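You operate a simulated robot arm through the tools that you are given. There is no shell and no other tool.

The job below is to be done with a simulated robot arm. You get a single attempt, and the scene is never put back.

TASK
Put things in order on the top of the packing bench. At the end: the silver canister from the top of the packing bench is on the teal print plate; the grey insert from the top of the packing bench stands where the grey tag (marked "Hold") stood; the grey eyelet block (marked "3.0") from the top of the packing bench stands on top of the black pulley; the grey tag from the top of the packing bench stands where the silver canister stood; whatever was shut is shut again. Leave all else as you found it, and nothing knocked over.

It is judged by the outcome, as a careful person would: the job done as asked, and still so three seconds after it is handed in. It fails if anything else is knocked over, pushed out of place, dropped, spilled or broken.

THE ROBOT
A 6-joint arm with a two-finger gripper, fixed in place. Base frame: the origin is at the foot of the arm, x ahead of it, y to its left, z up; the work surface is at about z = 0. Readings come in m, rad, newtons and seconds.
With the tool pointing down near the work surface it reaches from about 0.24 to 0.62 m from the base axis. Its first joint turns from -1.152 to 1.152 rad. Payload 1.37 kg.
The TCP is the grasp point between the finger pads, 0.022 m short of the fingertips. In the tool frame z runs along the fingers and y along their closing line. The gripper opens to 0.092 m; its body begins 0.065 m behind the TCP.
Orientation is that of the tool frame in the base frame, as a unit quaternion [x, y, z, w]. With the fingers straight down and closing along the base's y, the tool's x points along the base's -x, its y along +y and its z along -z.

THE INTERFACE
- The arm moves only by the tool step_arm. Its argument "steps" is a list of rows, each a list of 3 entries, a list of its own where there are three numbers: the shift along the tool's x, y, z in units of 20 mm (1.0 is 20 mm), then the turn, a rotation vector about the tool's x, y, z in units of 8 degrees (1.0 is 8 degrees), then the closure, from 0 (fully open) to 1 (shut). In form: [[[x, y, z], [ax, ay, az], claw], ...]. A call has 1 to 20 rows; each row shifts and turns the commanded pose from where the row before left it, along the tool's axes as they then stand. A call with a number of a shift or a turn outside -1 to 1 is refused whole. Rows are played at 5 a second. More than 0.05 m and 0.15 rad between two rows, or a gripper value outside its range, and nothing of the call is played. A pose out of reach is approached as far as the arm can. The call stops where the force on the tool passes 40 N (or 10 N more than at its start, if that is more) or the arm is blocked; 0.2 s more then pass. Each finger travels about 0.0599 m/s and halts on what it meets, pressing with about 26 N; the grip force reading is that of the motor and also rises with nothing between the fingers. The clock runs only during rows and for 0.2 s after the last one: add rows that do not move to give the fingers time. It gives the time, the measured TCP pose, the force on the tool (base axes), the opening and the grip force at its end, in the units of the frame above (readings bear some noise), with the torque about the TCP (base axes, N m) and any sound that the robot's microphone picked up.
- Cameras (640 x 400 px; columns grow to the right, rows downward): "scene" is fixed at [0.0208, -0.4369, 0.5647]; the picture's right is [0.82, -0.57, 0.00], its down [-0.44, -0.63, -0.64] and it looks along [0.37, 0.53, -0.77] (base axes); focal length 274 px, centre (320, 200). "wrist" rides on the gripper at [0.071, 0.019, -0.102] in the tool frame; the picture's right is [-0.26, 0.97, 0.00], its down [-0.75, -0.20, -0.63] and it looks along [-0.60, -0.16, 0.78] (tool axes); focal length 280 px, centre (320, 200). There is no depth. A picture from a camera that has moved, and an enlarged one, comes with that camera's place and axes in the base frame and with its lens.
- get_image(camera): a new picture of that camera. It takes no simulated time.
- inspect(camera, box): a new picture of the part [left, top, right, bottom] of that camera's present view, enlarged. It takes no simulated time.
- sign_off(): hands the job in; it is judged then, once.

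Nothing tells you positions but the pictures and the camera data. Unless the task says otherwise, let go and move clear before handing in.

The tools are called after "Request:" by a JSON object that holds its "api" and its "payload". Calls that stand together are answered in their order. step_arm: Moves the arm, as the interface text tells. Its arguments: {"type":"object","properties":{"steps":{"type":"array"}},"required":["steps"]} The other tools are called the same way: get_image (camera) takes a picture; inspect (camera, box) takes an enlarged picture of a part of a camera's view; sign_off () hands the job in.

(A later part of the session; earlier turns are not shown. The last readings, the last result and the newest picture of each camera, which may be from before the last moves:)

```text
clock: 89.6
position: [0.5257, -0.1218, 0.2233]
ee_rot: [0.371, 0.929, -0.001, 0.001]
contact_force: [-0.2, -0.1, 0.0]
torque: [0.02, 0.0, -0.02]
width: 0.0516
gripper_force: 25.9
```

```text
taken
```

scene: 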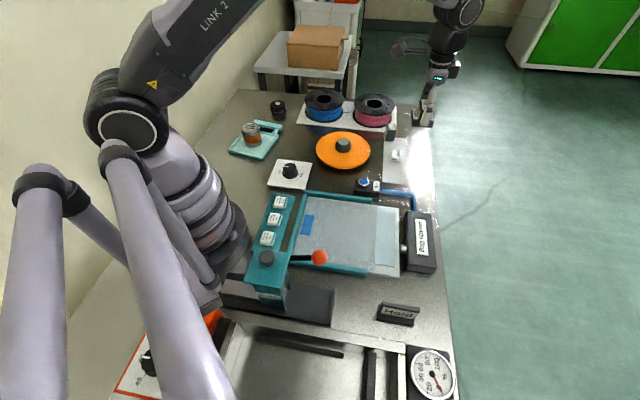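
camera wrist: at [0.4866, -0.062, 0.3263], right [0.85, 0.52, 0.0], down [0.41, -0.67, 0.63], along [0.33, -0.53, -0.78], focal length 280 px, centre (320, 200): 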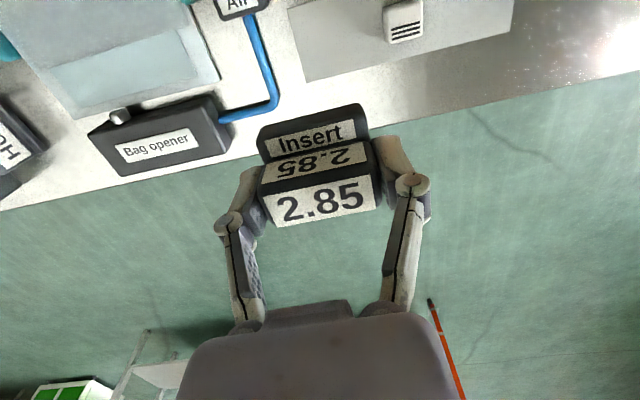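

The insert is held level. I'm retracting and arcing over to the tag's former spot at about (0.356, 0.498).

Request:
{"api": "step_arm", "payload": {"steps": [[[0.97, -0.568, 0], [0, 0, 0], 1], [[0.97, -0.568, 0], [0, 0, 0], 1], [[0.97, -0.568, 0], [0, 0, 0], 1], [[0.97, -0.568, 0], [0, 0, 0], 1], [[0, 0, 0], [0, 0, -0.931], 1], [[0, 0, 0], [0, 0, -0.931], 1], [[0, 0, 0], [0, 0, -0.931], 1], [[0.158, 0.969, 0], [0, 0, -0.3125], 1], [[0.158, 0.969, 0], [0, 0, -0.3125], 1], [[0.158, 0.969, 0], [0, 0, -0.3125], 1], [[0.158, 0.969, 0], [0, 0, -0.3125], 1], [[0.158, 0.969, 0], [0, 0, -0.3125], 1], [[0.158, 0.969, 0], [0, 0, -0.3125], 1], [[0.158, 0.969, 0], [0, 0, -0.3125], 1], [[0.158, 0.969, 0], [0, 0, -0.3125], 1], [[0.158, 0.969, 0], [0, 0, -0.3125], 1], [[0.158, 0.969, 0], [0, 0, -0.3125], 1], [[0.158, 0.969, 0], [0, 0, -0.3125], 1], [[0.158, 0.969, 0], [0, 0, -0.3125], 1], [[0.158, 0.969, 0], [0, 0, -0.3125], 1]]}}

Request:
{"api": "step_arm", "payload": {"steps": [[[0.158, 0.969, 0], [0, 0, -0.3125], 1], [[0.158, 0.969, 0], [0, 0, -0.3125], 1], [[0.158, 0.969, 0], [0, 0, -0.3125], 1], [[0.158, 0.969, 0], [0, 0, -0.3125], 1], [[0.158, 0.969, 0], [0, 0, -0.3125], 1], [[0.158, 0.969, 0], [0, 0, -0.3125], 1], [[0.158, 0.969, 0], [0, 0, -0.3125], 1], [[0.158, 0.969, 0], [0, 0, -0.3125], 1], [[0.158, 0.969, 0], [0, 0, -0.3125], 1], [[0.158, 0.969, 0], [0, 0, -0.3125], 1], [[0.158, 0.969, 0], [0, 0, -0.3125], 1], [[0.158, 0.969, 0], [0, 0, -0.3125], 1], [[0.158, 0.969, 0], [0, 0, -0.3125], 1], [[0.158, 0.969, 0], [0, 0, -0.3125], 1]]}}

Request:
{"api": "get_image", "payload": {"camera": "wrist"}}

Request:
{"api": "get_image", "payload": {"camera": "scene"}}

```text
clock: 93.8
position: [0.4257, 0.1486, 0.2227]
ee_rot: [-0.099, 0.995, -0.001, 0.0]
contact_force: [-0.2, 0.3, -0.6]
torque: [-0.01, 0.0, -0.02]
width: 0.0514
gripper_force: 25.8
```

```text
clock: 96.8
position: [0.2609, 0.3644, 0.222]
ee_rot: [-0.395, 0.919, -0.001, 0.0]
contact_force: [0.0, -0.4, -0.6]
torque: [-0.01, 0.03, 0.01]
width: 0.0513
gripper_force: 25.9
```

```text
taken
camera wrist: at [0.1969, 0.3252, 0.3245], right [-0.52, 0.86, 0.0], down [0.67, 0.41, 0.62], along [0.53, 0.32, -0.78], focal length 280 px, centre (320, 200)
```

wrist: 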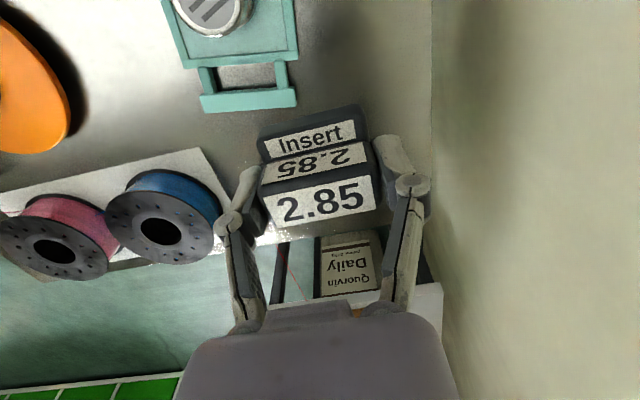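

```text
taken
```

scene: 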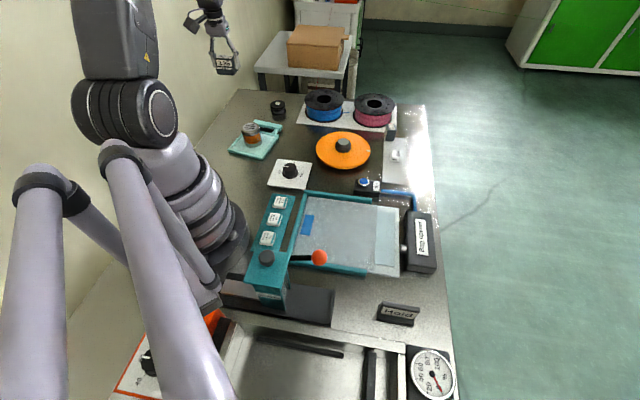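

The insert is approaching the target. I'm extending to the tag's spot and lowering to a few centimetres above the bench.

Request:
{"api": "step_arm", "payload": {"steps": [[[-0.905, 0.123, 0], [0, 0, 0], 1], [[-0.905, 0.123, 0], [0, 0, 0], 1], [[-0.905, 0.123, 0], [0, 0, 0], 1], [[-0.905, 0.123, 0], [0, 0, 0], 1], [[-0.905, 0.123, 0], [0, 0, 0], 1], [[-0.905, 0.123, 0], [0, 0, 0], 1], [[-0.905, 0.123, 0], [0, 0, 0], 1], [[-0.905, 0.123, 0], [0, 0, 0], 1], [[-0.905, 0.123, 0], [0, 0, 0], 1], [[0, 0, 0], [0, 0, 0], 1], [[0, 0, 1], [0, 0, 0], 1], [[0, 0, 1], [0, 0, 0], 1], [[0, 0, 1], [0, 0, 0], 1], [[0, 0, 1], [0, 0, 0], 1], [[0, 0, 1], [0, 0, 0], 1], [[0, 0, 1], [0, 0, 0], 1], [[0, 0, 1], [0, 0, 0], 1], [[0, 0, 0], [0, 0, 0], 1]]}}

Request:
{"api": "get_image", "payload": {"camera": "wrist"}}

Request:
{"api": "inspect", "payload": {"camera": "scene", "box": [210, 60, 300, 130]}}

```text
clock: 100.6
position: [0.3562, 0.4995, 0.0839]
ee_rot: [-0.393, 0.92, -0.001, 0.001]
contact_force: [-0.8, 0.4, -0.5]
torque: [0.0, -0.03, 0.01]
width: 0.0514
gripper_force: 26.1
```

```text
taken
camera wrist: at [0.294, 0.4591, 0.1858], right [-0.52, 0.86, 0.0], down [0.67, 0.4, 0.63], along [0.54, 0.32, -0.78], focal length 280 px, centre (320, 200)
```

wrist: 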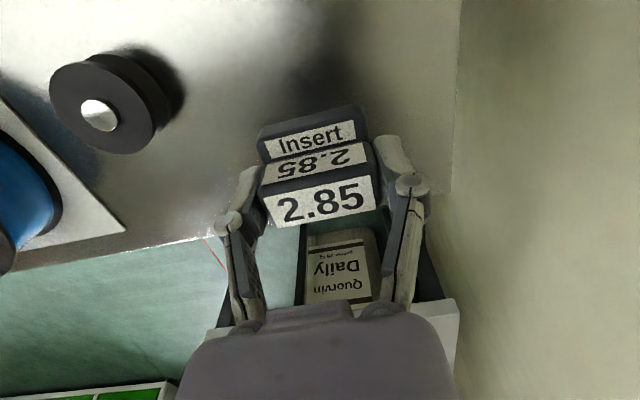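

```text
5.71 times, centred on (255, 95) of scene
camera zoom: at [0.0208, -0.4369, 0.5647], right [0.82, -0.57, 0.0], down [-0.44, -0.63, -0.64], along [0.37, 0.53, -0.77], focal length 1566 px, centre (691, 800)
```

zoom: 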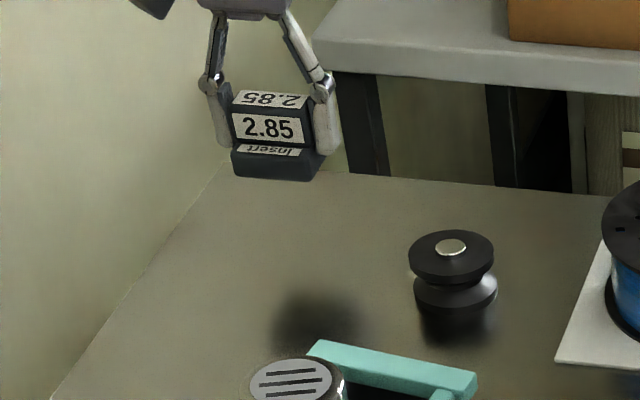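

The position matches the tag's old spot. I'm lowering slowly to touch down.

Request:
{"api": "step_arm", "payload": {"steps": [[[0, 0, 0.8], [0, 0, 0], 1], [[0, 0, 0.8], [0, 0, 0], 1], [[0, 0, 0.5], [0, 0, 0], 1], [[0, 0, 0], [0, 0, 0], 1]]}}

Request:
{"api": "step_arm", "payload": {"steps": [[[0, 0, 0.1], [0, 0, 0], 1], [[0, 0, 0], [0, 0, 0], 1]]}}

Request:
{"api": "step_arm", "payload": {"steps": [[[0, 0, 0.1], [0, 0, 0], 1], [[0, 0, 0], [0, 0, 0], 1]]}}

```text
clock: 101.6
position: [0.3572, 0.4978, 0.0415]
ee_rot: [-0.394, 0.919, -0.001, 0.0]
contact_force: [-0.1, -0.4, -0.3]
torque: [0.05, 0.0, -0.05]
width: 0.0514
gripper_force: 26.2
```

```text
clock: 102.2
position: [0.3579, 0.4986, 0.0398]
ee_rot: [-0.393, 0.919, -0.001, 0.0]
contact_force: [0.2, -0.9, -0.6]
torque: [0.0, -0.01, 0.03]
width: 0.0517
gripper_force: 25.9
```

```text
clock: 102.8
position: [0.3582, 0.4987, 0.0361]
ee_rot: [-0.394, 0.919, 0.0, 0.0]
contact_force: [-0.6, -0.3, -0.9]
torque: [-0.01, -0.02, 0.01]
width: 0.0513
gripper_force: 26.0
```

No contact yet at 36 mm. I'll continue in 1 mm steps.

Request:
{"api": "step_arm", "payload": {"steps": [[[0, 0, 0.06], [0, 0, 0], 1], [[0, 0, 0], [0, 0, 0], 1]]}}

Request:
{"api": "step_arm", "payload": {"steps": [[[0, 0, 0.05], [0, 0, 0], 1], [[0, 0, 0], [0, 0, 0], 1]]}}

```text
clock: 103.4
position: [0.3586, 0.4985, 0.0363]
ee_rot: [-0.394, 0.919, 0.0, 0.0]
contact_force: [0.5, 0.8, -0.8]
torque: [-0.02, -0.03, 0.0]
width: 0.0513
gripper_force: 26.1
```

```text
clock: 104.0
position: [0.3582, 0.4989, 0.0353]
ee_rot: [-0.394, 0.919, 0.0, 0.0]
contact_force: [-0.7, -0.1, -0.4]
torque: [0.01, -0.01, 0.03]
width: 0.0516
gripper_force: 26.1
```

Request:
{"api": "step_arm", "payload": {"steps": [[[0, 0, 0.05], [0, 0, 0], 1], [[0, 0, 0], [0, 0, 0], 1]]}}

Request:
{"api": "step_arm", "payload": {"steps": [[[0, 0, 0.05], [0, 0, 0], 1], [[0, 0, 0], [0, 0, 0], 1]]}}

Request:
{"api": "inspect", "payload": {"camera": "scene", "box": [210, 60, 300, 130]}}

```text
clock: 104.6
position: [0.3584, 0.4983, 0.0349]
ee_rot: [-0.394, 0.919, -0.001, 0.001]
contact_force: [0.6, 0.7, -0.5]
torque: [-0.03, 0.01, 0.06]
width: 0.0515
gripper_force: 26.1
```

```text
clock: 105.2
position: [0.3582, 0.4978, 0.0324]
ee_rot: [-0.394, 0.919, -0.001, 0.001]
contact_force: [0.0, -1.0, -1.7]
torque: [-0.01, -0.02, 0.01]
width: 0.0514
gripper_force: 26.1
```

```text
5.71 times, centred on (255, 95) of scene
camera zoom: at [0.0208, -0.4369, 0.5647], right [0.82, -0.57, 0.0], down [-0.44, -0.63, -0.64], along [0.37, 0.53, -0.77], focal length 1566 px, centre (691, 800)
```

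zoom: 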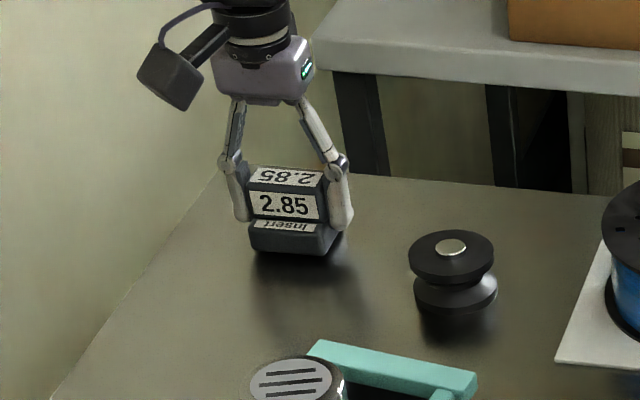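

It's nearly down, with the base just above the bench. Continuing in 1 mm steps.

Request:
{"api": "step_arm", "payload": {"steps": [[[0, 0, 0.05], [0, 0, 0], 1], [[0, 0, 0], [0, 0, 0], 1]]}}

Request:
{"api": "step_arm", "payload": {"steps": [[[0, 0, 0.05], [0, 0, 0], 1], [[0, 0, 0], [0, 0, 0], 1]]}}

```text
clock: 105.8
position: [0.3569, 0.4984, 0.0318]
ee_rot: [-0.394, 0.919, -0.001, 0.0]
contact_force: [-0.4, -0.9, -0.3]
torque: [0.02, -0.03, -0.01]
width: 0.0515
gripper_force: 26.1
```

```text
clock: 106.4
position: [0.3579, 0.498, 0.0313]
ee_rot: [-0.394, 0.919, -0.001, 0.0]
contact_force: [1.1, -0.5, -0.1]
torque: [0.02, 0.02, 0.01]
width: 0.0514
gripper_force: 26.1
```

Request:
{"api": "step_arm", "payload": {"steps": [[[0, 0, 0.05], [0, 0, 0], 1], [[0, 0, 0], [0, 0, 0], 1]]}}

Request:
{"api": "step_arm", "payload": {"steps": [[[0, 0, 0.05], [0, 0, 0], 1], [[0, 0, 0], [0, 0, 0], 1]]}}

Request:
{"api": "inspect", "payload": {"camera": "scene", "box": [230, 70, 290, 120]}}

```text
clock: 107.0
position: [0.3578, 0.4984, 0.0301]
ee_rot: [-0.395, 0.919, -0.001, 0.0]
contact_force: [0.1, -0.3, 4.2]
torque: [-0.01, 0.08, 0.02]
width: 0.0514
gripper_force: 25.9
```

```text
clock: 107.6
position: [0.3579, 0.499, 0.0308]
ee_rot: [-0.394, 0.919, -0.001, 0.001]
contact_force: [-1.9, -4.4, 16.1]
torque: [-0.14, 0.13, -0.02]
width: 0.0515
gripper_force: 26.2
```

```text
8.00 times, centred on (260, 95) of scene
camera zoom: at [0.0208, -0.437, 0.5646], right [0.82, -0.57, 0.0], down [-0.44, -0.63, -0.64], along [0.37, 0.53, -0.77], focal length 2192 px, centre (800, 1040)
```

zoom: 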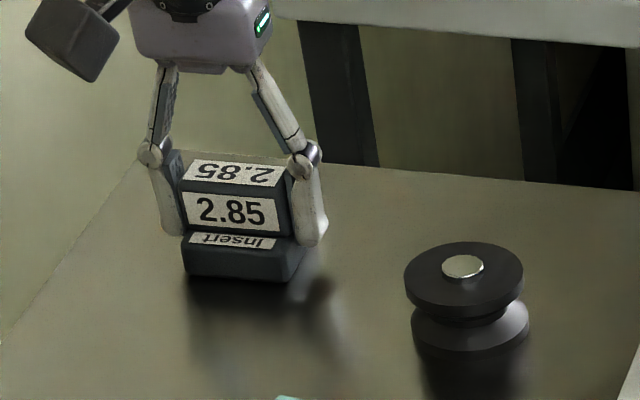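

It's in contact at 16 N. I'll ease off half a millimetre and open the fingers slowly.

Request:
{"api": "step_arm", "payload": {"steps": [[[0, 0, -0.04], [0, 0, 0], 1], [[0, 0, 0], [0, 0, 0], 0.42], [[0, 0, 0], [0, 0, 0], 0.36], [[0, 0, 0], [0, 0, 0], 0.3], [[0, 0, 0], [0, 0, 0], 0.25], [[0, 0, 0], [0, 0, 0], 0.25]]}}

Request:
{"api": "get_image", "payload": {"camera": "wrist"}}

Request:
{"api": "inspect", "payload": {"camera": "scene", "box": [230, 70, 290, 120]}}

```text
clock: 109.0
position: [0.3575, 0.4983, 0.0296]
ee_rot: [-0.394, 0.919, -0.001, 0.0]
contact_force: [0.5, 0.5, -0.1]
torque: [0.02, 0.01, 0.02]
width: 0.0689
gripper_force: 0.0
```

```text
taken
camera wrist: at [0.2935, 0.4588, 0.1319], right [-0.52, 0.86, 0.0], down [0.67, 0.4, 0.62], along [0.54, 0.32, -0.78], focal length 280 px, centre (320, 200)
```

wrist: 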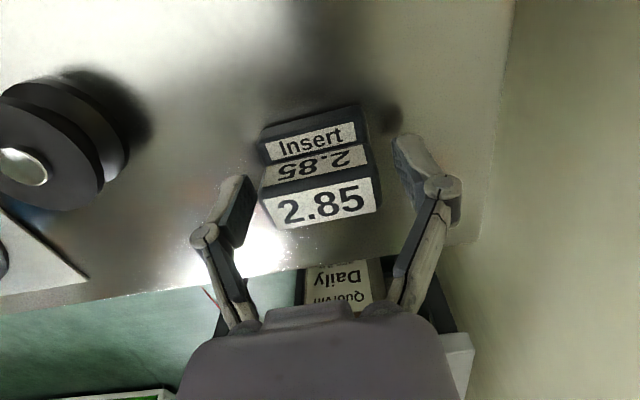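

```text
8.00 times, centred on (260, 95) of scene
camera zoom: at [0.0208, -0.4369, 0.5647], right [0.82, -0.57, 0.0], down [-0.44, -0.63, -0.64], along [0.37, 0.53, -0.77], focal length 2192 px, centre (800, 1040)
```

zoom: 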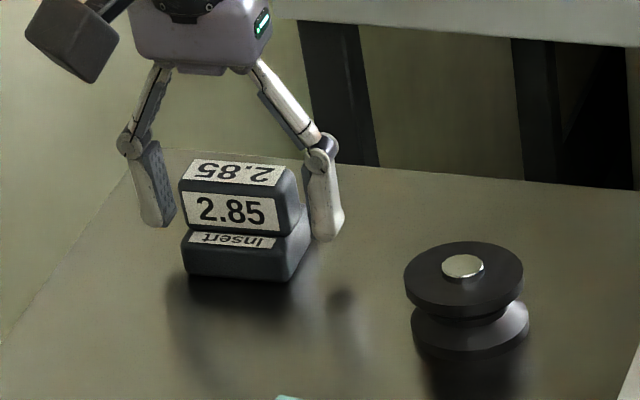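

The insert stands on the bench and the fingers are clear. I'm rising straight up and will then look at the pulley.

Request:
{"api": "step_arm", "payload": {"steps": [[[0, 0, -0.4], [0, 0, 0], 0.25], [[0, 0, -0.8], [0, 0, 0], 0.25], [[0, 0, -1], [0, 0, 0], 0.2], [[0, 0, -1], [0, 0, 0], 0.1], [[0, 0, -1], [0, 0, 0], 0], [[0, 0, -1], [0, 0, 0], 0], [[0, 0, -1], [0, 0, 0], 0], [[0, 0, -1], [0, 0, 0], 0], [[0, 0, -1], [0, 0, 0], 0], [[0, 0, -0.8], [0, 0, 0], 0]]}}

Request:
{"api": "get_image", "payload": {"camera": "wrist"}}

Request:
{"api": "get_image", "payload": {"camera": "scene"}}

Request:
{"api": "inspect", "payload": {"camera": "wrist", "box": [120, 20, 360, 180]}}

```text
clock: 111.2
position: [0.3569, 0.4999, 0.21]
ee_rot: [-0.394, 0.919, -0.001, 0.0]
contact_force: [-0.3, 0.6, 0.4]
torque: [0.0, -0.01, 0.01]
width: 0.0916
gripper_force: 0.0
```

```text
taken
camera wrist: at [0.2938, 0.459, 0.3121], right [-0.52, 0.86, 0.0], down [0.67, 0.41, 0.62], along [0.54, 0.32, -0.78], focal length 280 px, centre (320, 200)
```

wrist: 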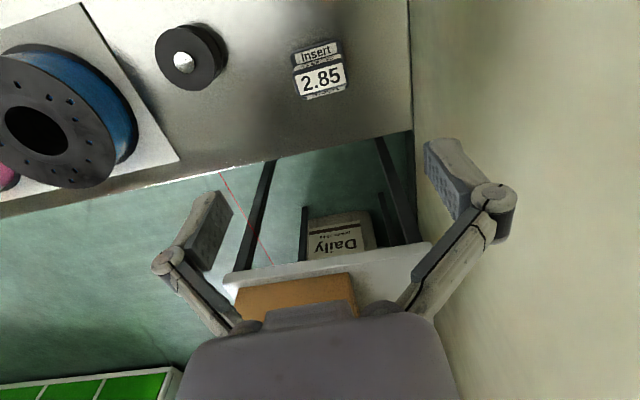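

```text
taken
```

scene: 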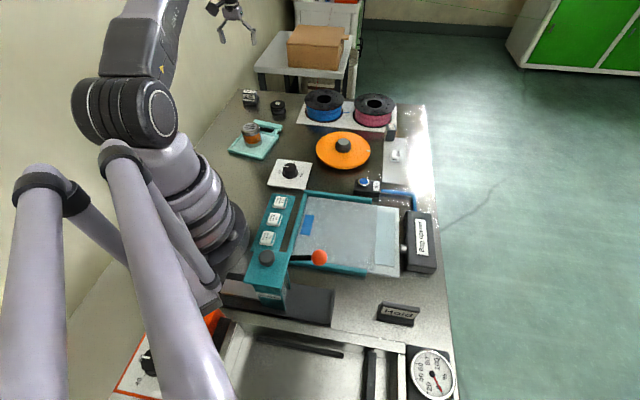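

```text
2.50 times, centred on (240, 100) of wrist
camera zoom: at [0.2938, 0.459, 0.3121], right [-0.52, 0.86, 0.0], down [0.67, 0.41, 0.62], along [0.54, 0.32, -0.78], focal length 701 px, centre (520, 450)
```

zoom: 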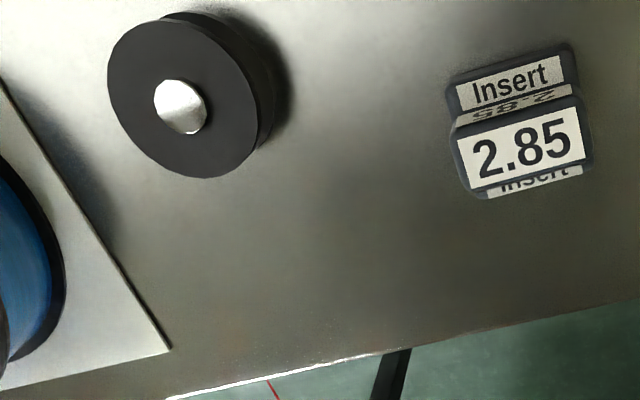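

The insert is standing where the tag was. Before fetching the eyelet block I'll hover over the pulley to measure its centre and top.

Request:
{"api": "step_arm", "payload": {"steps": [[[0.388, -0.981, 0], [0, 0, 0], 0], [[0.388, -0.981, 0], [0, 0, 0], 0], [[0.388, -0.981, 0], [0, 0, 0], 0], [[0.388, -0.981, 0], [0, 0, 0], 0], [[0.388, -0.981, 0], [0, 0, 0], 0], [[0.388, -0.981, 0], [0, 0, 0], 0], [[0, 0, 1], [0, 0, 0], 0], [[0, 0, 1], [0, 0, 0], 0], [[0, 0, 0], [0, 0, 0], 0]]}}

Request:
{"api": "get_image", "payload": {"camera": "wrist"}}

Request:
{"api": "inspect", "payload": {"camera": "wrist", "box": [260, 40, 380, 140]}}

Request:
{"api": "inspect", "payload": {"camera": "scene", "box": [260, 90, 300, 125]}}

```text
clock: 113.2
position: [0.4105, 0.3845, 0.1698]
ee_rot: [-0.394, 0.919, -0.001, 0.001]
contact_force: [-0.1, -0.6, 1.0]
torque: [-0.01, 0.01, 0.03]
width: 0.0918
gripper_force: 0.0
```

```text
taken
camera wrist: at [0.3463, 0.3436, 0.2718], right [-0.52, 0.86, 0.0], down [0.67, 0.4, 0.62], along [0.54, 0.32, -0.78], focal length 280 px, centre (320, 200)
```

wrist: 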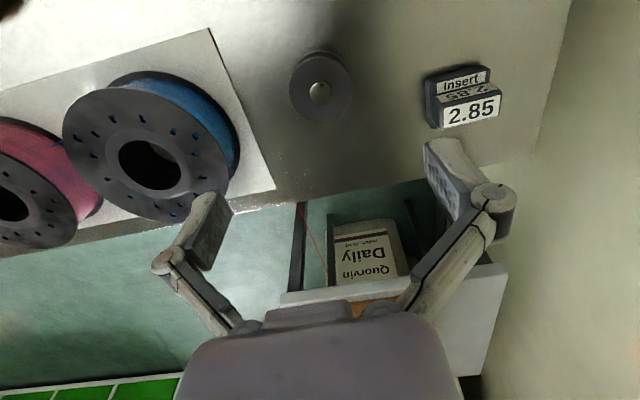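

```text
4.00 times, centred on (320, 90) of wrist
camera zoom: at [0.3463, 0.3436, 0.2718], right [-0.52, 0.86, 0.0], down [0.67, 0.4, 0.62], along [0.54, 0.32, -0.78], focal length 1122 px, centre (320, 640)
```

zoom: 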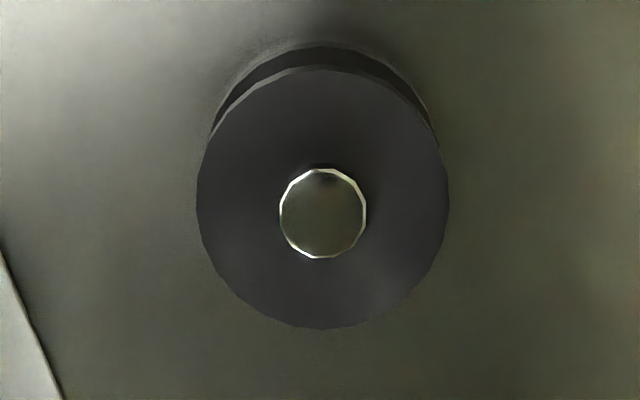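

```text
11.43 times, centred on (280, 108) of scene
camera zoom: at [0.0208, -0.4369, 0.5647], right [0.82, -0.57, 0.0], down [-0.44, -0.63, -0.64], along [0.37, 0.53, -0.77], focal length 3131 px, centre (777, 1257)
```

zoom: 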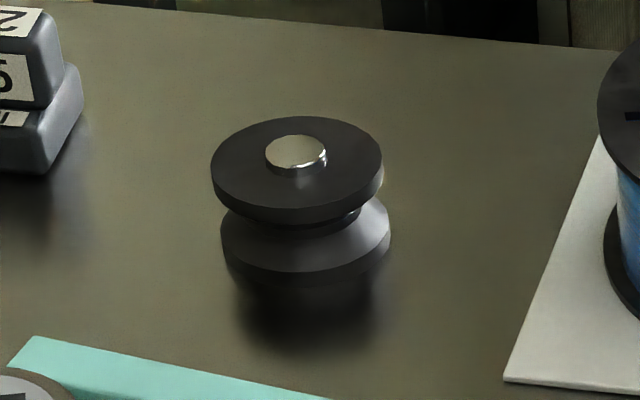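

The pulley axis is at about (0.411, 0.384), with a raised flat boss ~18 mm across on top at z ≈ 35 mm. Now I'll go to look closely at the eyelet block ("3.0").

Request:
{"api": "step_arm", "payload": {"steps": [[[0.78, 0.045, -0.7], [0, 0, 0], 0], [[0.78, 0.045, -0.7], [0, 0, 0], 0], [[0.78, 0.045, -0.5], [0, 0, 0], 0], [[0.78, 0.045, 0], [0, 0, 0], 0], [[0.074, -0.958, 0], [0, 0, 0.275], 0], [[0.074, -0.958, 0], [0, 0, 0.275], 0], [[0.074, -0.958, 0], [0, 0, 0.275], 0], [[0.074, -0.958, 0], [0, 0, 0.275], 0], [[0.074, -0.958, 0], [0, 0, 0.275], 0], [[0.074, -0.958, 0], [0, 0, 0.275], 0], [[0.074, -0.958, 0], [0, 0, 0.275], 0], [[0.074, -0.958, 0], [0, 0, 0.275], 0], [[0.074, -0.958, 0], [0, 0, 0.275], 0], [[0.074, -0.958, 0], [0, 0, 0.275], 0], [[0.074, -0.958, 0], [0, 0, 0.275], 0], [[0.074, -0.958, 0], [0, 0, 0.275], 0], [[0.074, -0.958, 0], [0, 0, 0.275], 0], [[0.074, -0.958, 0], [0, 0, 0.275], 0], [[0.074, -0.958, 0], [0, 0, 0.275], 0], [[0.074, -0.958, 0], [0, 0, 0.275], 0]]}}

Request:
{"api": "get_image", "payload": {"camera": "wrist"}}

Request:
{"api": "inspect", "payload": {"camera": "wrist", "box": [260, 80, 440, 200]}}

```text
clock: 117.4
position: [0.4944, 0.0664, 0.2083]
ee_rot: [-0.097, 0.995, -0.001, 0.001]
contact_force: [0.0, -0.7, 0.7]
torque: [0.0, 0.0, 0.03]
width: 0.0921
gripper_force: 0.0
```

```text
taken
camera wrist: at [0.4199, 0.0701, 0.3102], right [0.07, 1.0, 0.0], down [0.78, -0.05, 0.63], along [0.62, -0.04, -0.78], focal length 280 px, centre (320, 200)
```

wrist: 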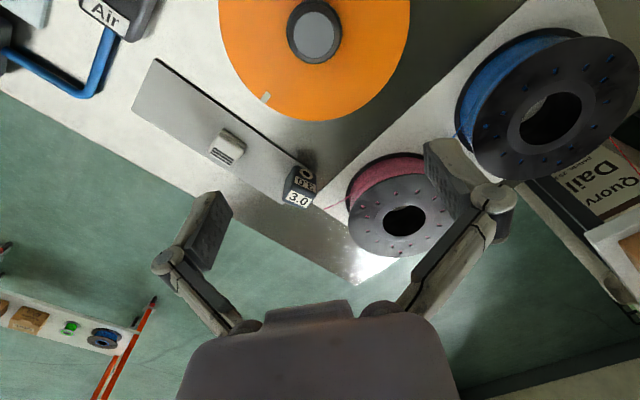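

```text
3.33 times, centred on (350, 140) of wrist
camera zoom: at [0.4199, 0.0701, 0.3102], right [0.07, 1.0, 0.0], down [0.78, -0.05, 0.63], along [0.62, -0.04, -0.78], focal length 935 px, centre (220, 400)
```

zoom: 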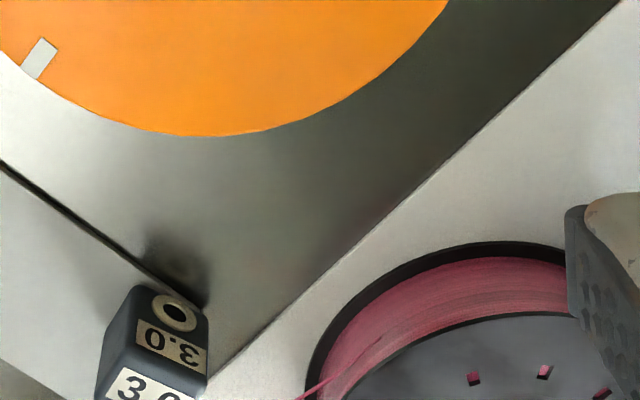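

The eyelet block sits near the red spool. I'll enlarge it.

Request:
{"api": "inspect", "payload": {"camera": "wrist", "box": [240, 130, 380, 240]}}

Request:
{"api": "inspect", "payload": {"camera": "scene", "box": [370, 100, 420, 170]}}

```text
3.64 times, centred on (310, 185) of wrist
camera zoom: at [0.4199, 0.0701, 0.3102], right [0.07, 1.0, 0.0], down [0.78, -0.05, 0.63], along [0.62, -0.04, -0.78], focal length 1020 px, centre (356, 254)
```

zoom: 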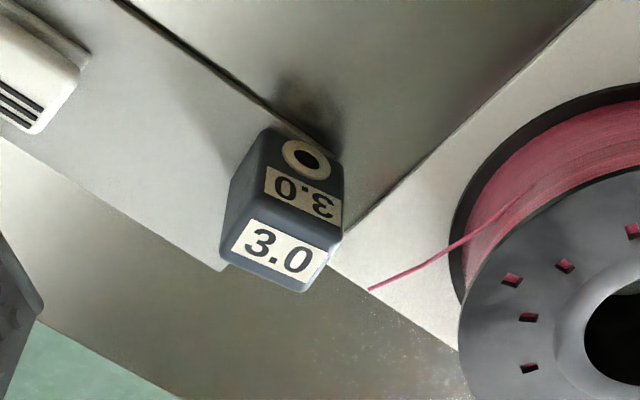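

```text
5.71 times, centred on (395, 135) of scene
camera zoom: at [0.0209, -0.4369, 0.5647], right [0.82, -0.57, 0.0], down [-0.44, -0.63, -0.64], along [0.37, 0.53, -0.77], focal length 1566 px, centre (-109, 571)
```

zoom: 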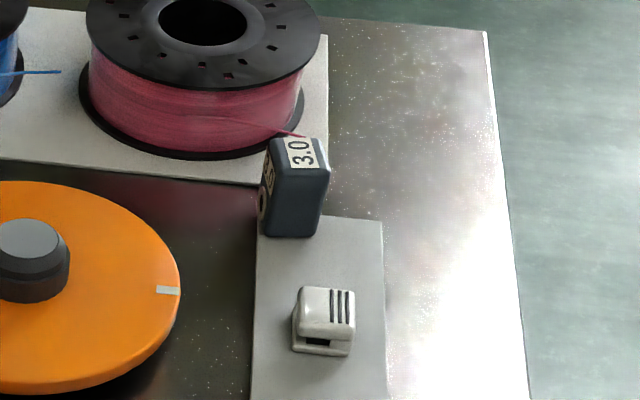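

The block is ~30 × 26 mm and ~45 mm tall, turned to about 61°, with its centre near (0.627, 0.031). It's right at my reach limit, and a loose filament end lies beside it towards the spool. I'll close across the short side so the fingers stay away from the spool and filament. Turning and extending above it now.

Request:
{"api": "step_arm", "payload": {"steps": [[[0, 0, 0], [0, 0, -0.9], 0.4], [[0, 0, 0], [0, 0, -0.9], 0.4], [[0, 0, 0], [0, 0, -0.9], 0.4], [[0, 0, 0], [0, 0, -0.9], 0.4], [[0, 0, 0], [0, 0, -0.9], 0.4], [[0, 0, 0], [0, 0, -0.9], 0.4], [[0, 0, 0], [0, 0, -0.9], 0.4], [[-0.228, -0.95, 0], [0, 0, 0], 0.4], [[-0.228, -0.95, 0], [0, 0, 0], 0.4], [[-0.228, -0.95, 0], [0, 0, 0], 0.4], [[-0.228, -0.95, 0], [0, 0, 0], 0.4], [[-0.228, -0.95, 0], [0, 0, 0], 0.4], [[0, 0, 0], [0, 0, 0], 0.4]]}}

Request:
{"api": "get_image", "payload": {"camera": "wrist"}}

Request:
{"api": "inspect", "payload": {"camera": "wrist", "box": [320, 20, 480, 140]}}

Request:
{"api": "get_image", "payload": {"camera": "scene"}}

```text
clock: 120.2
position: [0.5897, 0.0415, 0.2085]
ee_rot: [-0.512, 0.859, 0.0, 0.0]
contact_force: [0.8, -0.2, 0.8]
torque: [0.0, 0.01, 0.02]
width: 0.0551
gripper_force: 0.0
```

```text
taken
camera wrist: at [0.538, -0.0131, 0.3104], right [-0.72, 0.69, 0.0], down [0.54, 0.57, 0.62], along [0.43, 0.45, -0.78], focal length 280 px, centre (320, 200)
```

wrist: 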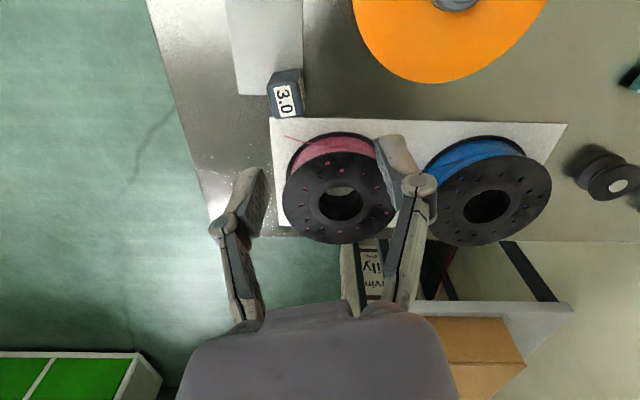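

```text
3.33 times, centred on (400, 80) of wrist
camera zoom: at [0.538, -0.0131, 0.3104], right [-0.72, 0.69, 0.0], down [0.54, 0.57, 0.62], along [0.43, 0.45, -0.78], focal length 935 px, centre (53, 600)
```

zoom: 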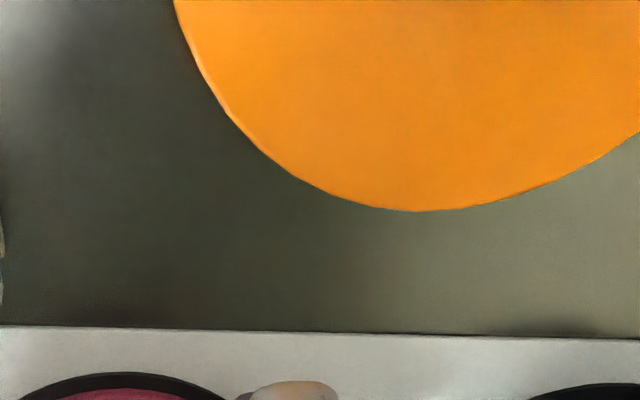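

```text
taken
```

scene: 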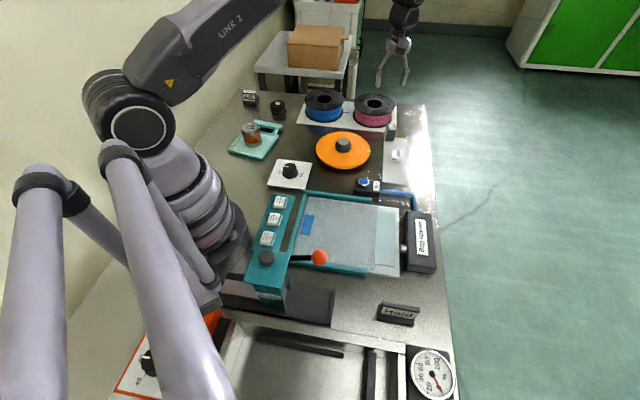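

Request:
{"api": "inspect", "payload": {"camera": "wrist", "box": [230, 40, 350, 150]}}

```text
3.64 times, centred on (290, 95) of wrist
camera zoom: at [0.538, -0.0131, 0.3104], right [-0.72, 0.69, 0.0], down [0.54, 0.57, 0.62], along [0.43, 0.45, -0.78], focal length 1020 px, centre (429, 582)
```

zoom: 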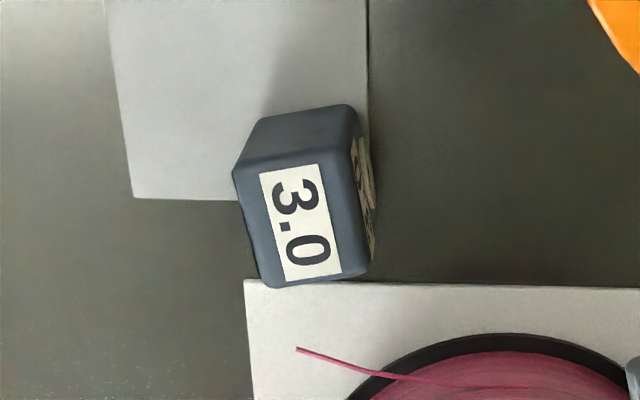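

From above, the block measures ~30 × 30 mm, yaw about 56°, centred at about (0.625, 0.032). I'll fine-align and move above it at a lower height to test the reach.

Request:
{"api": "step_arm", "payload": {"steps": [[[0, 0, 0], [0, 0, 0.69], 0.4], [[-0.295, -0.865, 0], [0, 0, 0], 0.4], [[-0.295, -0.865, 0], [0, 0, 0], 0.4], [[0, 0, 0], [0, 0, 0], 0.4], [[0, 0, 1], [0, 0, 0], 0.4], [[0, 0, 1], [0, 0, 0], 0.4], [[0, 0, 1], [0, 0, 0], 0.4], [[0, 0, 0], [0, 0, 0], 0.4]]}}

Request:
{"api": "get_image", "payload": {"camera": "wrist"}}

Request:
{"api": "inspect", "payload": {"camera": "wrist", "box": [240, 60, 400, 180]}}

Request:
{"api": "inspect", "payload": {"camera": "scene", "box": [340, 30, 450, 170]}}

```text
clock: 122.0
position: [0.6255, 0.0317, 0.1493]
ee_rot: [-0.469, 0.883, -0.001, 0.001]
contact_force: [-0.2, -1.1, -0.4]
torque: [-0.01, 0.02, 0.0]
width: 0.0554
gripper_force: 0.0
```

```text
taken
camera wrist: at [0.5683, -0.0174, 0.2508], right [-0.65, 0.76, 0.0], down [0.59, 0.51, 0.62], along [0.47, 0.41, -0.78], focal length 280 px, centre (320, 200)
```

wrist: 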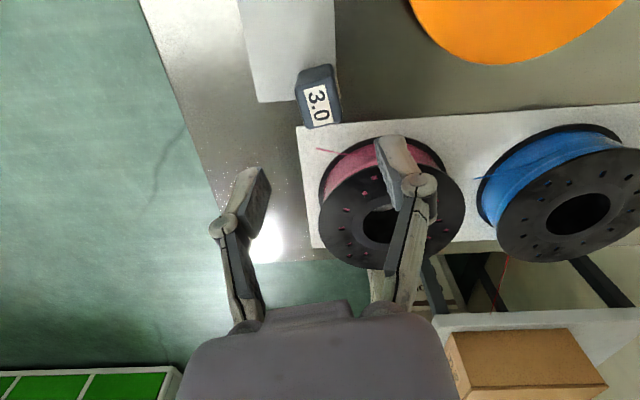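

```text
3.33 times, centred on (320, 120) of wrist
camera zoom: at [0.5683, -0.0174, 0.2508], right [-0.65, 0.76, 0.0], down [0.59, 0.51, 0.62], along [0.47, 0.41, -0.78], focal length 935 px, centre (320, 467)
```

zoom: 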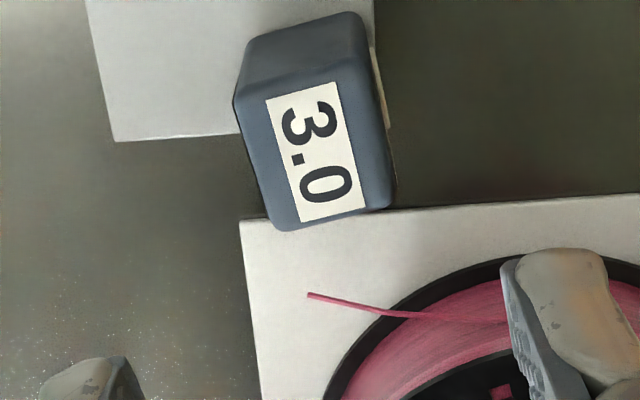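

```text
2.86 times, centred on (395, 100) of scene
camera zoom: at [0.0208, -0.4369, 0.5647], right [0.82, -0.57, 0.0], down [-0.44, -0.63, -0.64], along [0.37, 0.53, -0.77], focal length 783 px, centre (106, 486)
```

zoom: 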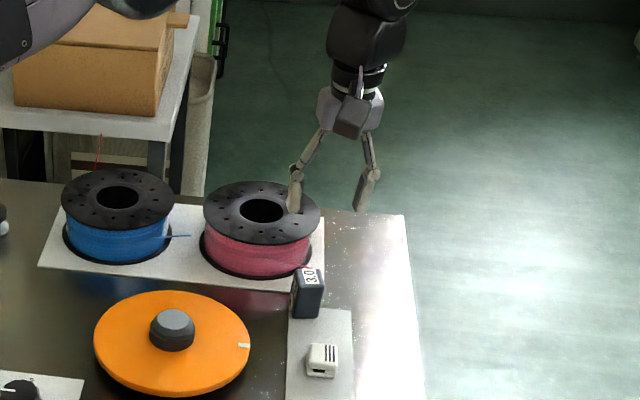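

Reach is fine at this height and I'm aligned within ~2 mm. The fingers will come down on both sides clear of the filament end. Descending in stages.

Request:
{"api": "step_arm", "payload": {"steps": [[[-0.05, 0, 1], [0, 0, 0], 0.4], [[0, 0, 1], [0, 0, 0], 0.4], [[0, 0, 1], [0, 0, 0], 0.4], [[0, 0, 0.5], [0, 0, 0], 0.4], [[0, 0, 0], [0, 0, 0], 0.4]]}}

Request:
{"api": "get_image", "payload": {"camera": "wrist"}}

Request:
{"api": "inspect", "payload": {"camera": "scene", "box": [350, 70, 440, 170]}}

```text
clock: 123.2
position: [0.6251, 0.0336, 0.0793]
ee_rot: [-0.469, 0.883, -0.001, 0.0]
contact_force: [-0.3, -1.0, -0.7]
torque: [-0.02, 0.01, -0.02]
width: 0.0552
gripper_force: 0.0
```

```text
taken
camera wrist: at [0.5685, -0.0167, 0.18], right [-0.65, 0.76, 0.0], down [0.59, 0.51, 0.62], along [0.47, 0.41, -0.78], focal length 280 px, centre (320, 200)
```

wrist: 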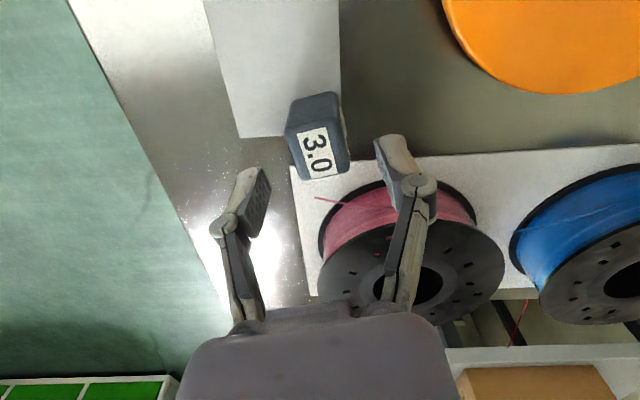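

```text
4.00 times, centred on (395, 120) of scene
camera zoom: at [0.0208, -0.4369, 0.5647], right [0.82, -0.57, 0.0], down [-0.44, -0.63, -0.64], along [0.37, 0.53, -0.77], focal length 1096 px, centre (20, 520)
```

zoom: 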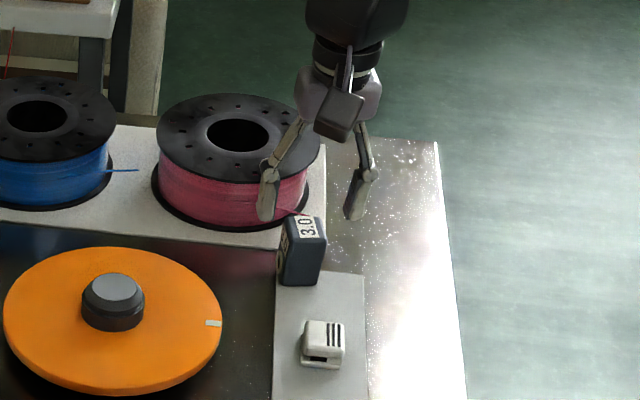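

The block sits directly under the tool. Lowering to grasp height.

Request:
{"api": "step_arm", "payload": {"steps": [[[0, 0, 0.7], [0, 0, 0], 0.4], [[0, 0, 0.7], [0, 0, 0], 0.4], [[0, 0, 0.65], [0, 0, 0], 0.4], [[0, 0, 0], [0, 0, 0], 0.4]]}}

Request:
{"api": "get_image", "payload": {"camera": "wrist"}}

Request:
{"api": "inspect", "payload": {"camera": "scene", "box": [360, 90, 430, 160]}}

```text
clock: 124.2
position: [0.6253, 0.0337, 0.0377]
ee_rot: [-0.469, 0.883, -0.001, 0.001]
contact_force: [1.0, 0.4, 0.5]
torque: [0.02, 0.01, -0.01]
width: 0.0551
gripper_force: 0.1
```

```text
taken
camera wrist: at [0.5689, -0.0164, 0.1396], right [-0.65, 0.76, 0.0], down [0.59, 0.51, 0.62], along [0.47, 0.41, -0.78], focal length 280 px, centre (320, 200)
```

wrist: 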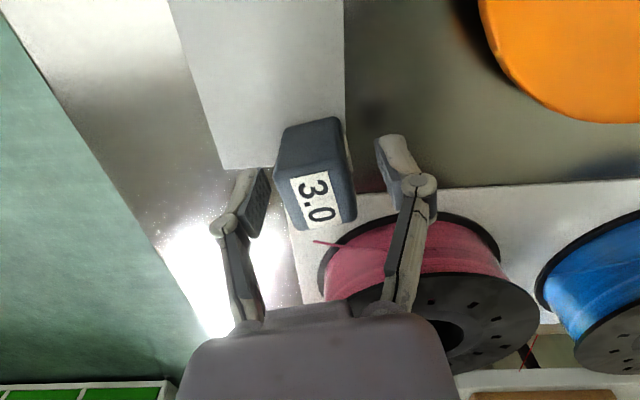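

```text
5.71 times, centred on (395, 125) of scene
camera zoom: at [0.0208, -0.4369, 0.5647], right [0.82, -0.57, 0.0], down [-0.44, -0.63, -0.64], along [0.37, 0.53, -0.77], focal length 1566 px, centre (-109, 629)
```

zoom: 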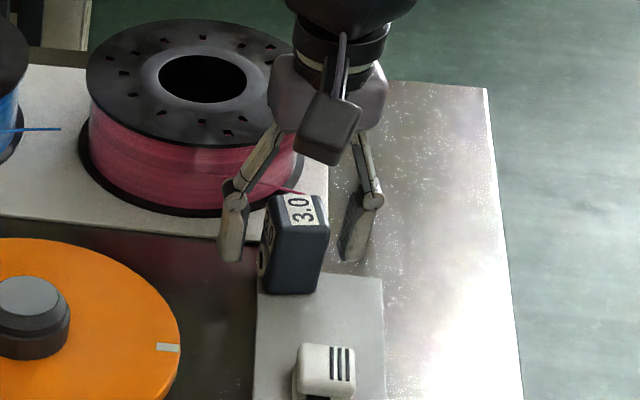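

The block is about 2–3 mm off to the left finger. I'll shift slightly to centre it and close gently.

Request:
{"api": "step_arm", "payload": {"steps": [[[0, -0.12, 0], [0, 0, 0], 0.4], [[0, 0, 0], [0, 0, 0], 0.5], [[0, 0, 0], [0, 0, 0], 0.6], [[0, 0, 0], [0, 0, 0], 0.66], [[0, 0, 0], [0, 0, 0], 0.72], [[0, 0, 0], [0, 0, 0], 1], [[0, 0, 0], [0, 0, 0], 1], [[0, 0, 0], [0, 0, 0], 1]]}}

Request:
{"api": "get_image", "payload": {"camera": "wrist"}}

Request:
{"api": "inspect", "payload": {"camera": "scene", "box": [360, 90, 430, 160]}}

```text
clock: 126.0
position: [0.628, 0.0321, 0.0379]
ee_rot: [-0.47, 0.883, -0.001, 0.0]
contact_force: [0.0, -0.3, 1.7]
torque: [-0.03, 0.05, 0.01]
width: 0.0291
gripper_force: 25.5
```

```text
taken
camera wrist: at [0.5708, -0.018, 0.1396], right [-0.65, 0.76, 0.0], down [0.59, 0.51, 0.62], along [0.47, 0.41, -0.78], focal length 280 px, centre (320, 200)
```

wrist: 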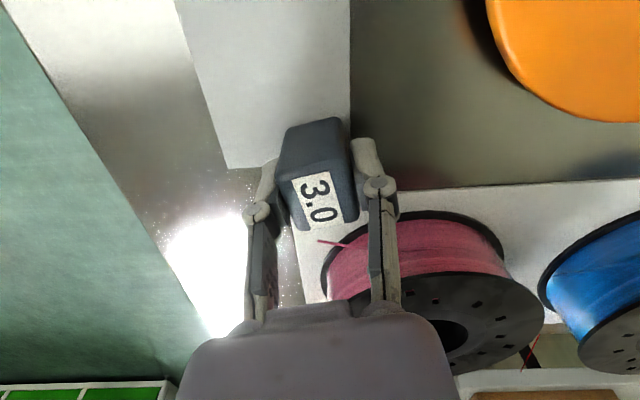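

```text
5.71 times, centred on (395, 125) of scene
camera zoom: at [0.0208, -0.4369, 0.5647], right [0.82, -0.57, 0.0], down [-0.44, -0.63, -0.64], along [0.37, 0.53, -0.77], focal length 1566 px, centre (-109, 629)
```

zoom: 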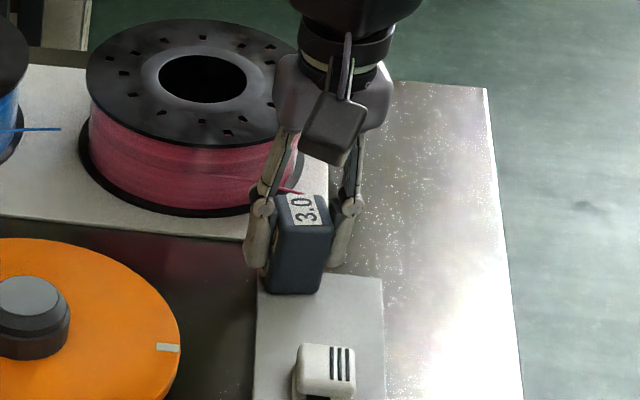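

Gripped at 29 mm. I'll measure where the block sits in the grip before lifting.

Request:
{"api": "inspect", "payload": {"camera": "wrist", "box": [240, 100, 400, 260]}}

```text
2.50 times, centred on (320, 180) of wrist
camera zoom: at [0.5708, -0.018, 0.1396], right [-0.65, 0.76, 0.0], down [0.59, 0.51, 0.62], along [0.47, 0.41, -0.78], focal length 701 px, centre (320, 250)
```

zoom: 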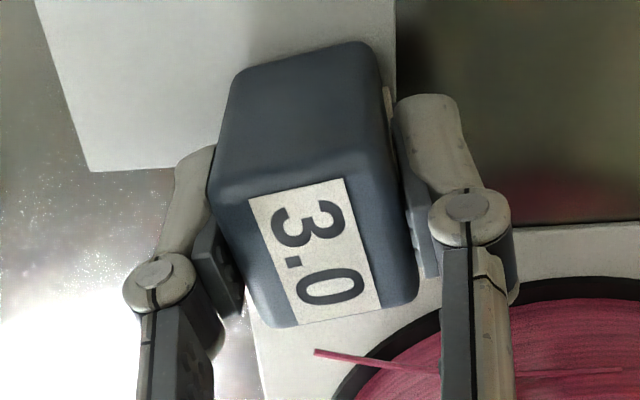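

The block is centred in the grip to within about 1–2 mm. Lifting straight up.

Request:
{"api": "step_arm", "payload": {"steps": [[[0, 0, -0.2], [0, 0, 0], 1], [[0, 0, -0.5], [0, 0, 0], 1], [[0, 0, -0.8], [0, 0, 0], 1], [[0, 0, -1], [0, 0, 0], 1], [[0, 0, -1], [0, 0, 0], 1], [[0, 0, -1], [0, 0, 0], 1], [[0, 0, -1], [0, 0, 0], 1], [[0, 0, -1], [0, 0, 0], 1], [[0, 0, -1], [0, 0, 0], 1]]}}

Request:
{"api": "get_image", "payload": {"camera": "wrist"}}

Request:
{"api": "get_image", "payload": {"camera": "scene"}}

Request:
{"api": "inspect", "payload": {"camera": "scene", "box": [340, 30, 450, 170]}}

```text
clock: 128.0
position: [0.6277, 0.0329, 0.189]
ee_rot: [-0.47, 0.883, 0.0, 0.0]
contact_force: [-0.5, 0.6, 0.0]
torque: [0.03, 0.0, 0.0]
width: 0.0293
gripper_force: 25.9
```

```text
taken
camera wrist: at [0.5704, -0.0172, 0.2898], right [-0.65, 0.76, 0.0], down [0.59, 0.51, 0.62], along [0.47, 0.41, -0.78], focal length 280 px, centre (320, 200)
```

wrist: 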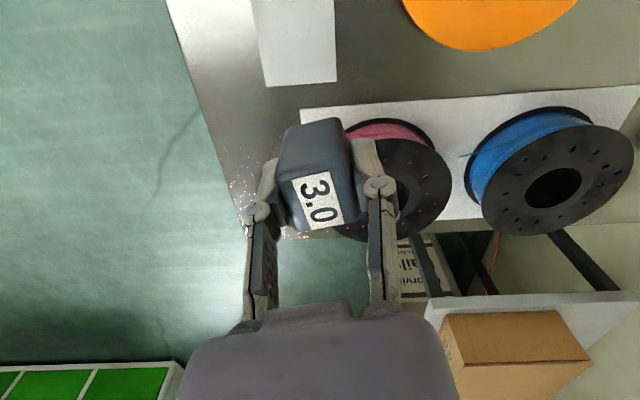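

```text
taken
```

scene: 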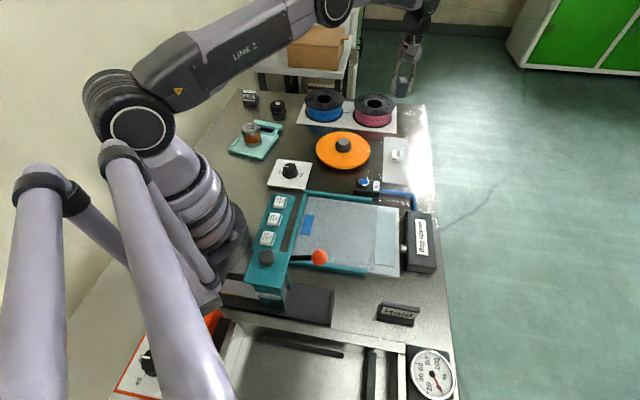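

```text
2.86 times, centred on (395, 100) of scene
camera zoom: at [0.0209, -0.4369, 0.5647], right [0.82, -0.57, 0.0], down [-0.44, -0.63, -0.64], along [0.37, 0.53, -0.77], focal length 783 px, centre (106, 486)
```

zoom: 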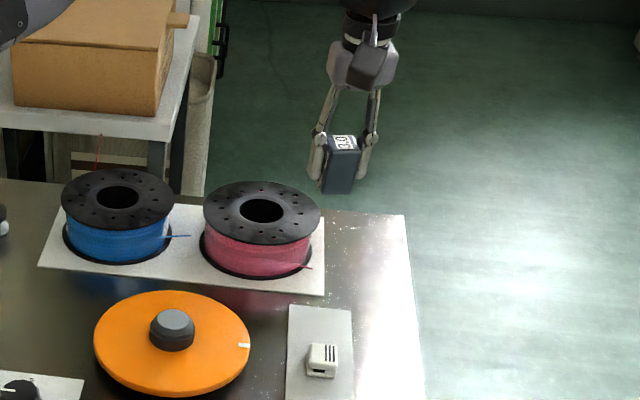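

The block is held and nothing nearby moved. I'm carrying it straight over to the pulley at a safe height, aiming at the pulley axis measured earlier.

Request:
{"api": "step_arm", "payload": {"steps": [[[-0.4526, 0.987, 0], [0, 0, 0], 1], [[-0.4526, 0.987, 0], [0, 0, 0], 1], [[-0.4526, 0.987, 0], [0, 0, 0], 1], [[-0.4526, 0.987, 0], [0, 0, 0], 1], [[-0.4526, 0.987, 0], [0, 0, 0], 1], [[-0.4526, 0.987, 0], [0, 0, 0], 1], [[-0.4526, 0.987, 0], [0, 0, 0], 1], [[-0.4526, 0.987, 0], [0, 0, 0], 1], [[-0.4526, 0.987, 0], [0, 0, 0], 1], [[-0.4526, 0.987, 0], [0, 0, 0], 1], [[-0.4526, 0.987, 0], [0, 0, 0], 1], [[-0.4526, 0.987, 0], [0, 0, 0], 1], [[-0.4526, 0.987, 0], [0, 0, 0], 1], [[-0.4526, 0.987, 0], [0, 0, 0], 1], [[-0.4526, 0.987, 0], [0, 0, 0], 1], [[-0.4526, 0.987, 0], [0, 0, 0], 1], [[-0.4526, 0.987, 0], [0, 0, 0], 1], [[-0.4526, 0.987, 0], [0, 0, 0], 1], [[-0.4526, 0.987, 0], [0, 0, 0], 1], [[0, 0, 0], [0, 0, 0], 1]]}}

Request:
{"api": "get_image", "payload": {"camera": "wrist"}}

Request:
{"api": "inspect", "payload": {"camera": "scene", "box": [230, 30, 330, 130]}}

```text
clock: 132.2
position: [0.4139, 0.3862, 0.1882]
ee_rot: [-0.47, 0.883, -0.002, 0.0]
contact_force: [0.4, 1.0, -0.9]
torque: [0.0, 0.03, -0.03]
width: 0.0291
gripper_force: 25.9
```

```text
taken
camera wrist: at [0.3568, 0.3353, 0.2891], right [-0.65, 0.76, 0.0], down [0.59, 0.51, 0.62], along [0.47, 0.41, -0.78], focal length 280 px, centre (320, 200)
```

wrist: 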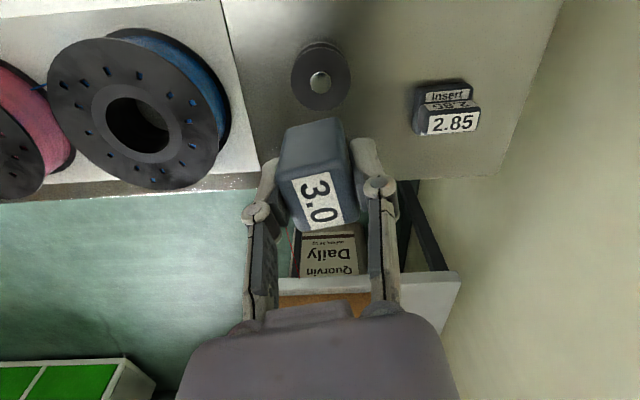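

```text
4.00 times, centred on (280, 80) of scene
camera zoom: at [0.0209, -0.4369, 0.5647], right [0.82, -0.57, 0.0], down [-0.44, -0.63, -0.64], along [0.37, 0.53, -0.77], focal length 1096 px, centre (480, 680)
```

zoom: 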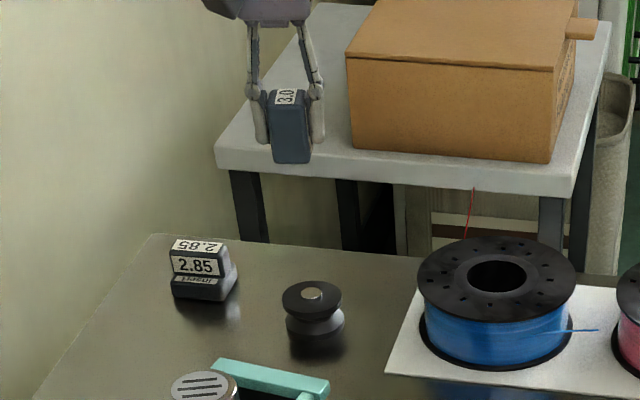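

The pulley's silver boss lies exactly on the tool's line in the wrist view. I'll check it magnified.

Request:
{"api": "inspect", "payload": {"camera": "wrist", "box": [280, 35, 360, 115]}}

```text
5.00 times, centred on (320, 75) of wrist
camera zoom: at [0.3568, 0.3353, 0.2891], right [-0.65, 0.76, 0.0], down [0.59, 0.51, 0.62], along [0.47, 0.41, -0.78], focal length 1402 px, centre (320, 825)
```

zoom: 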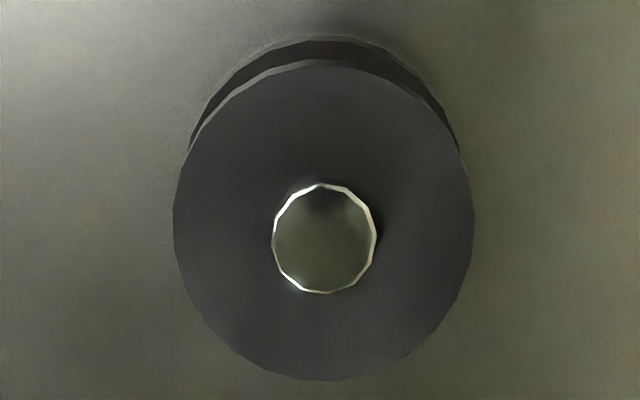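

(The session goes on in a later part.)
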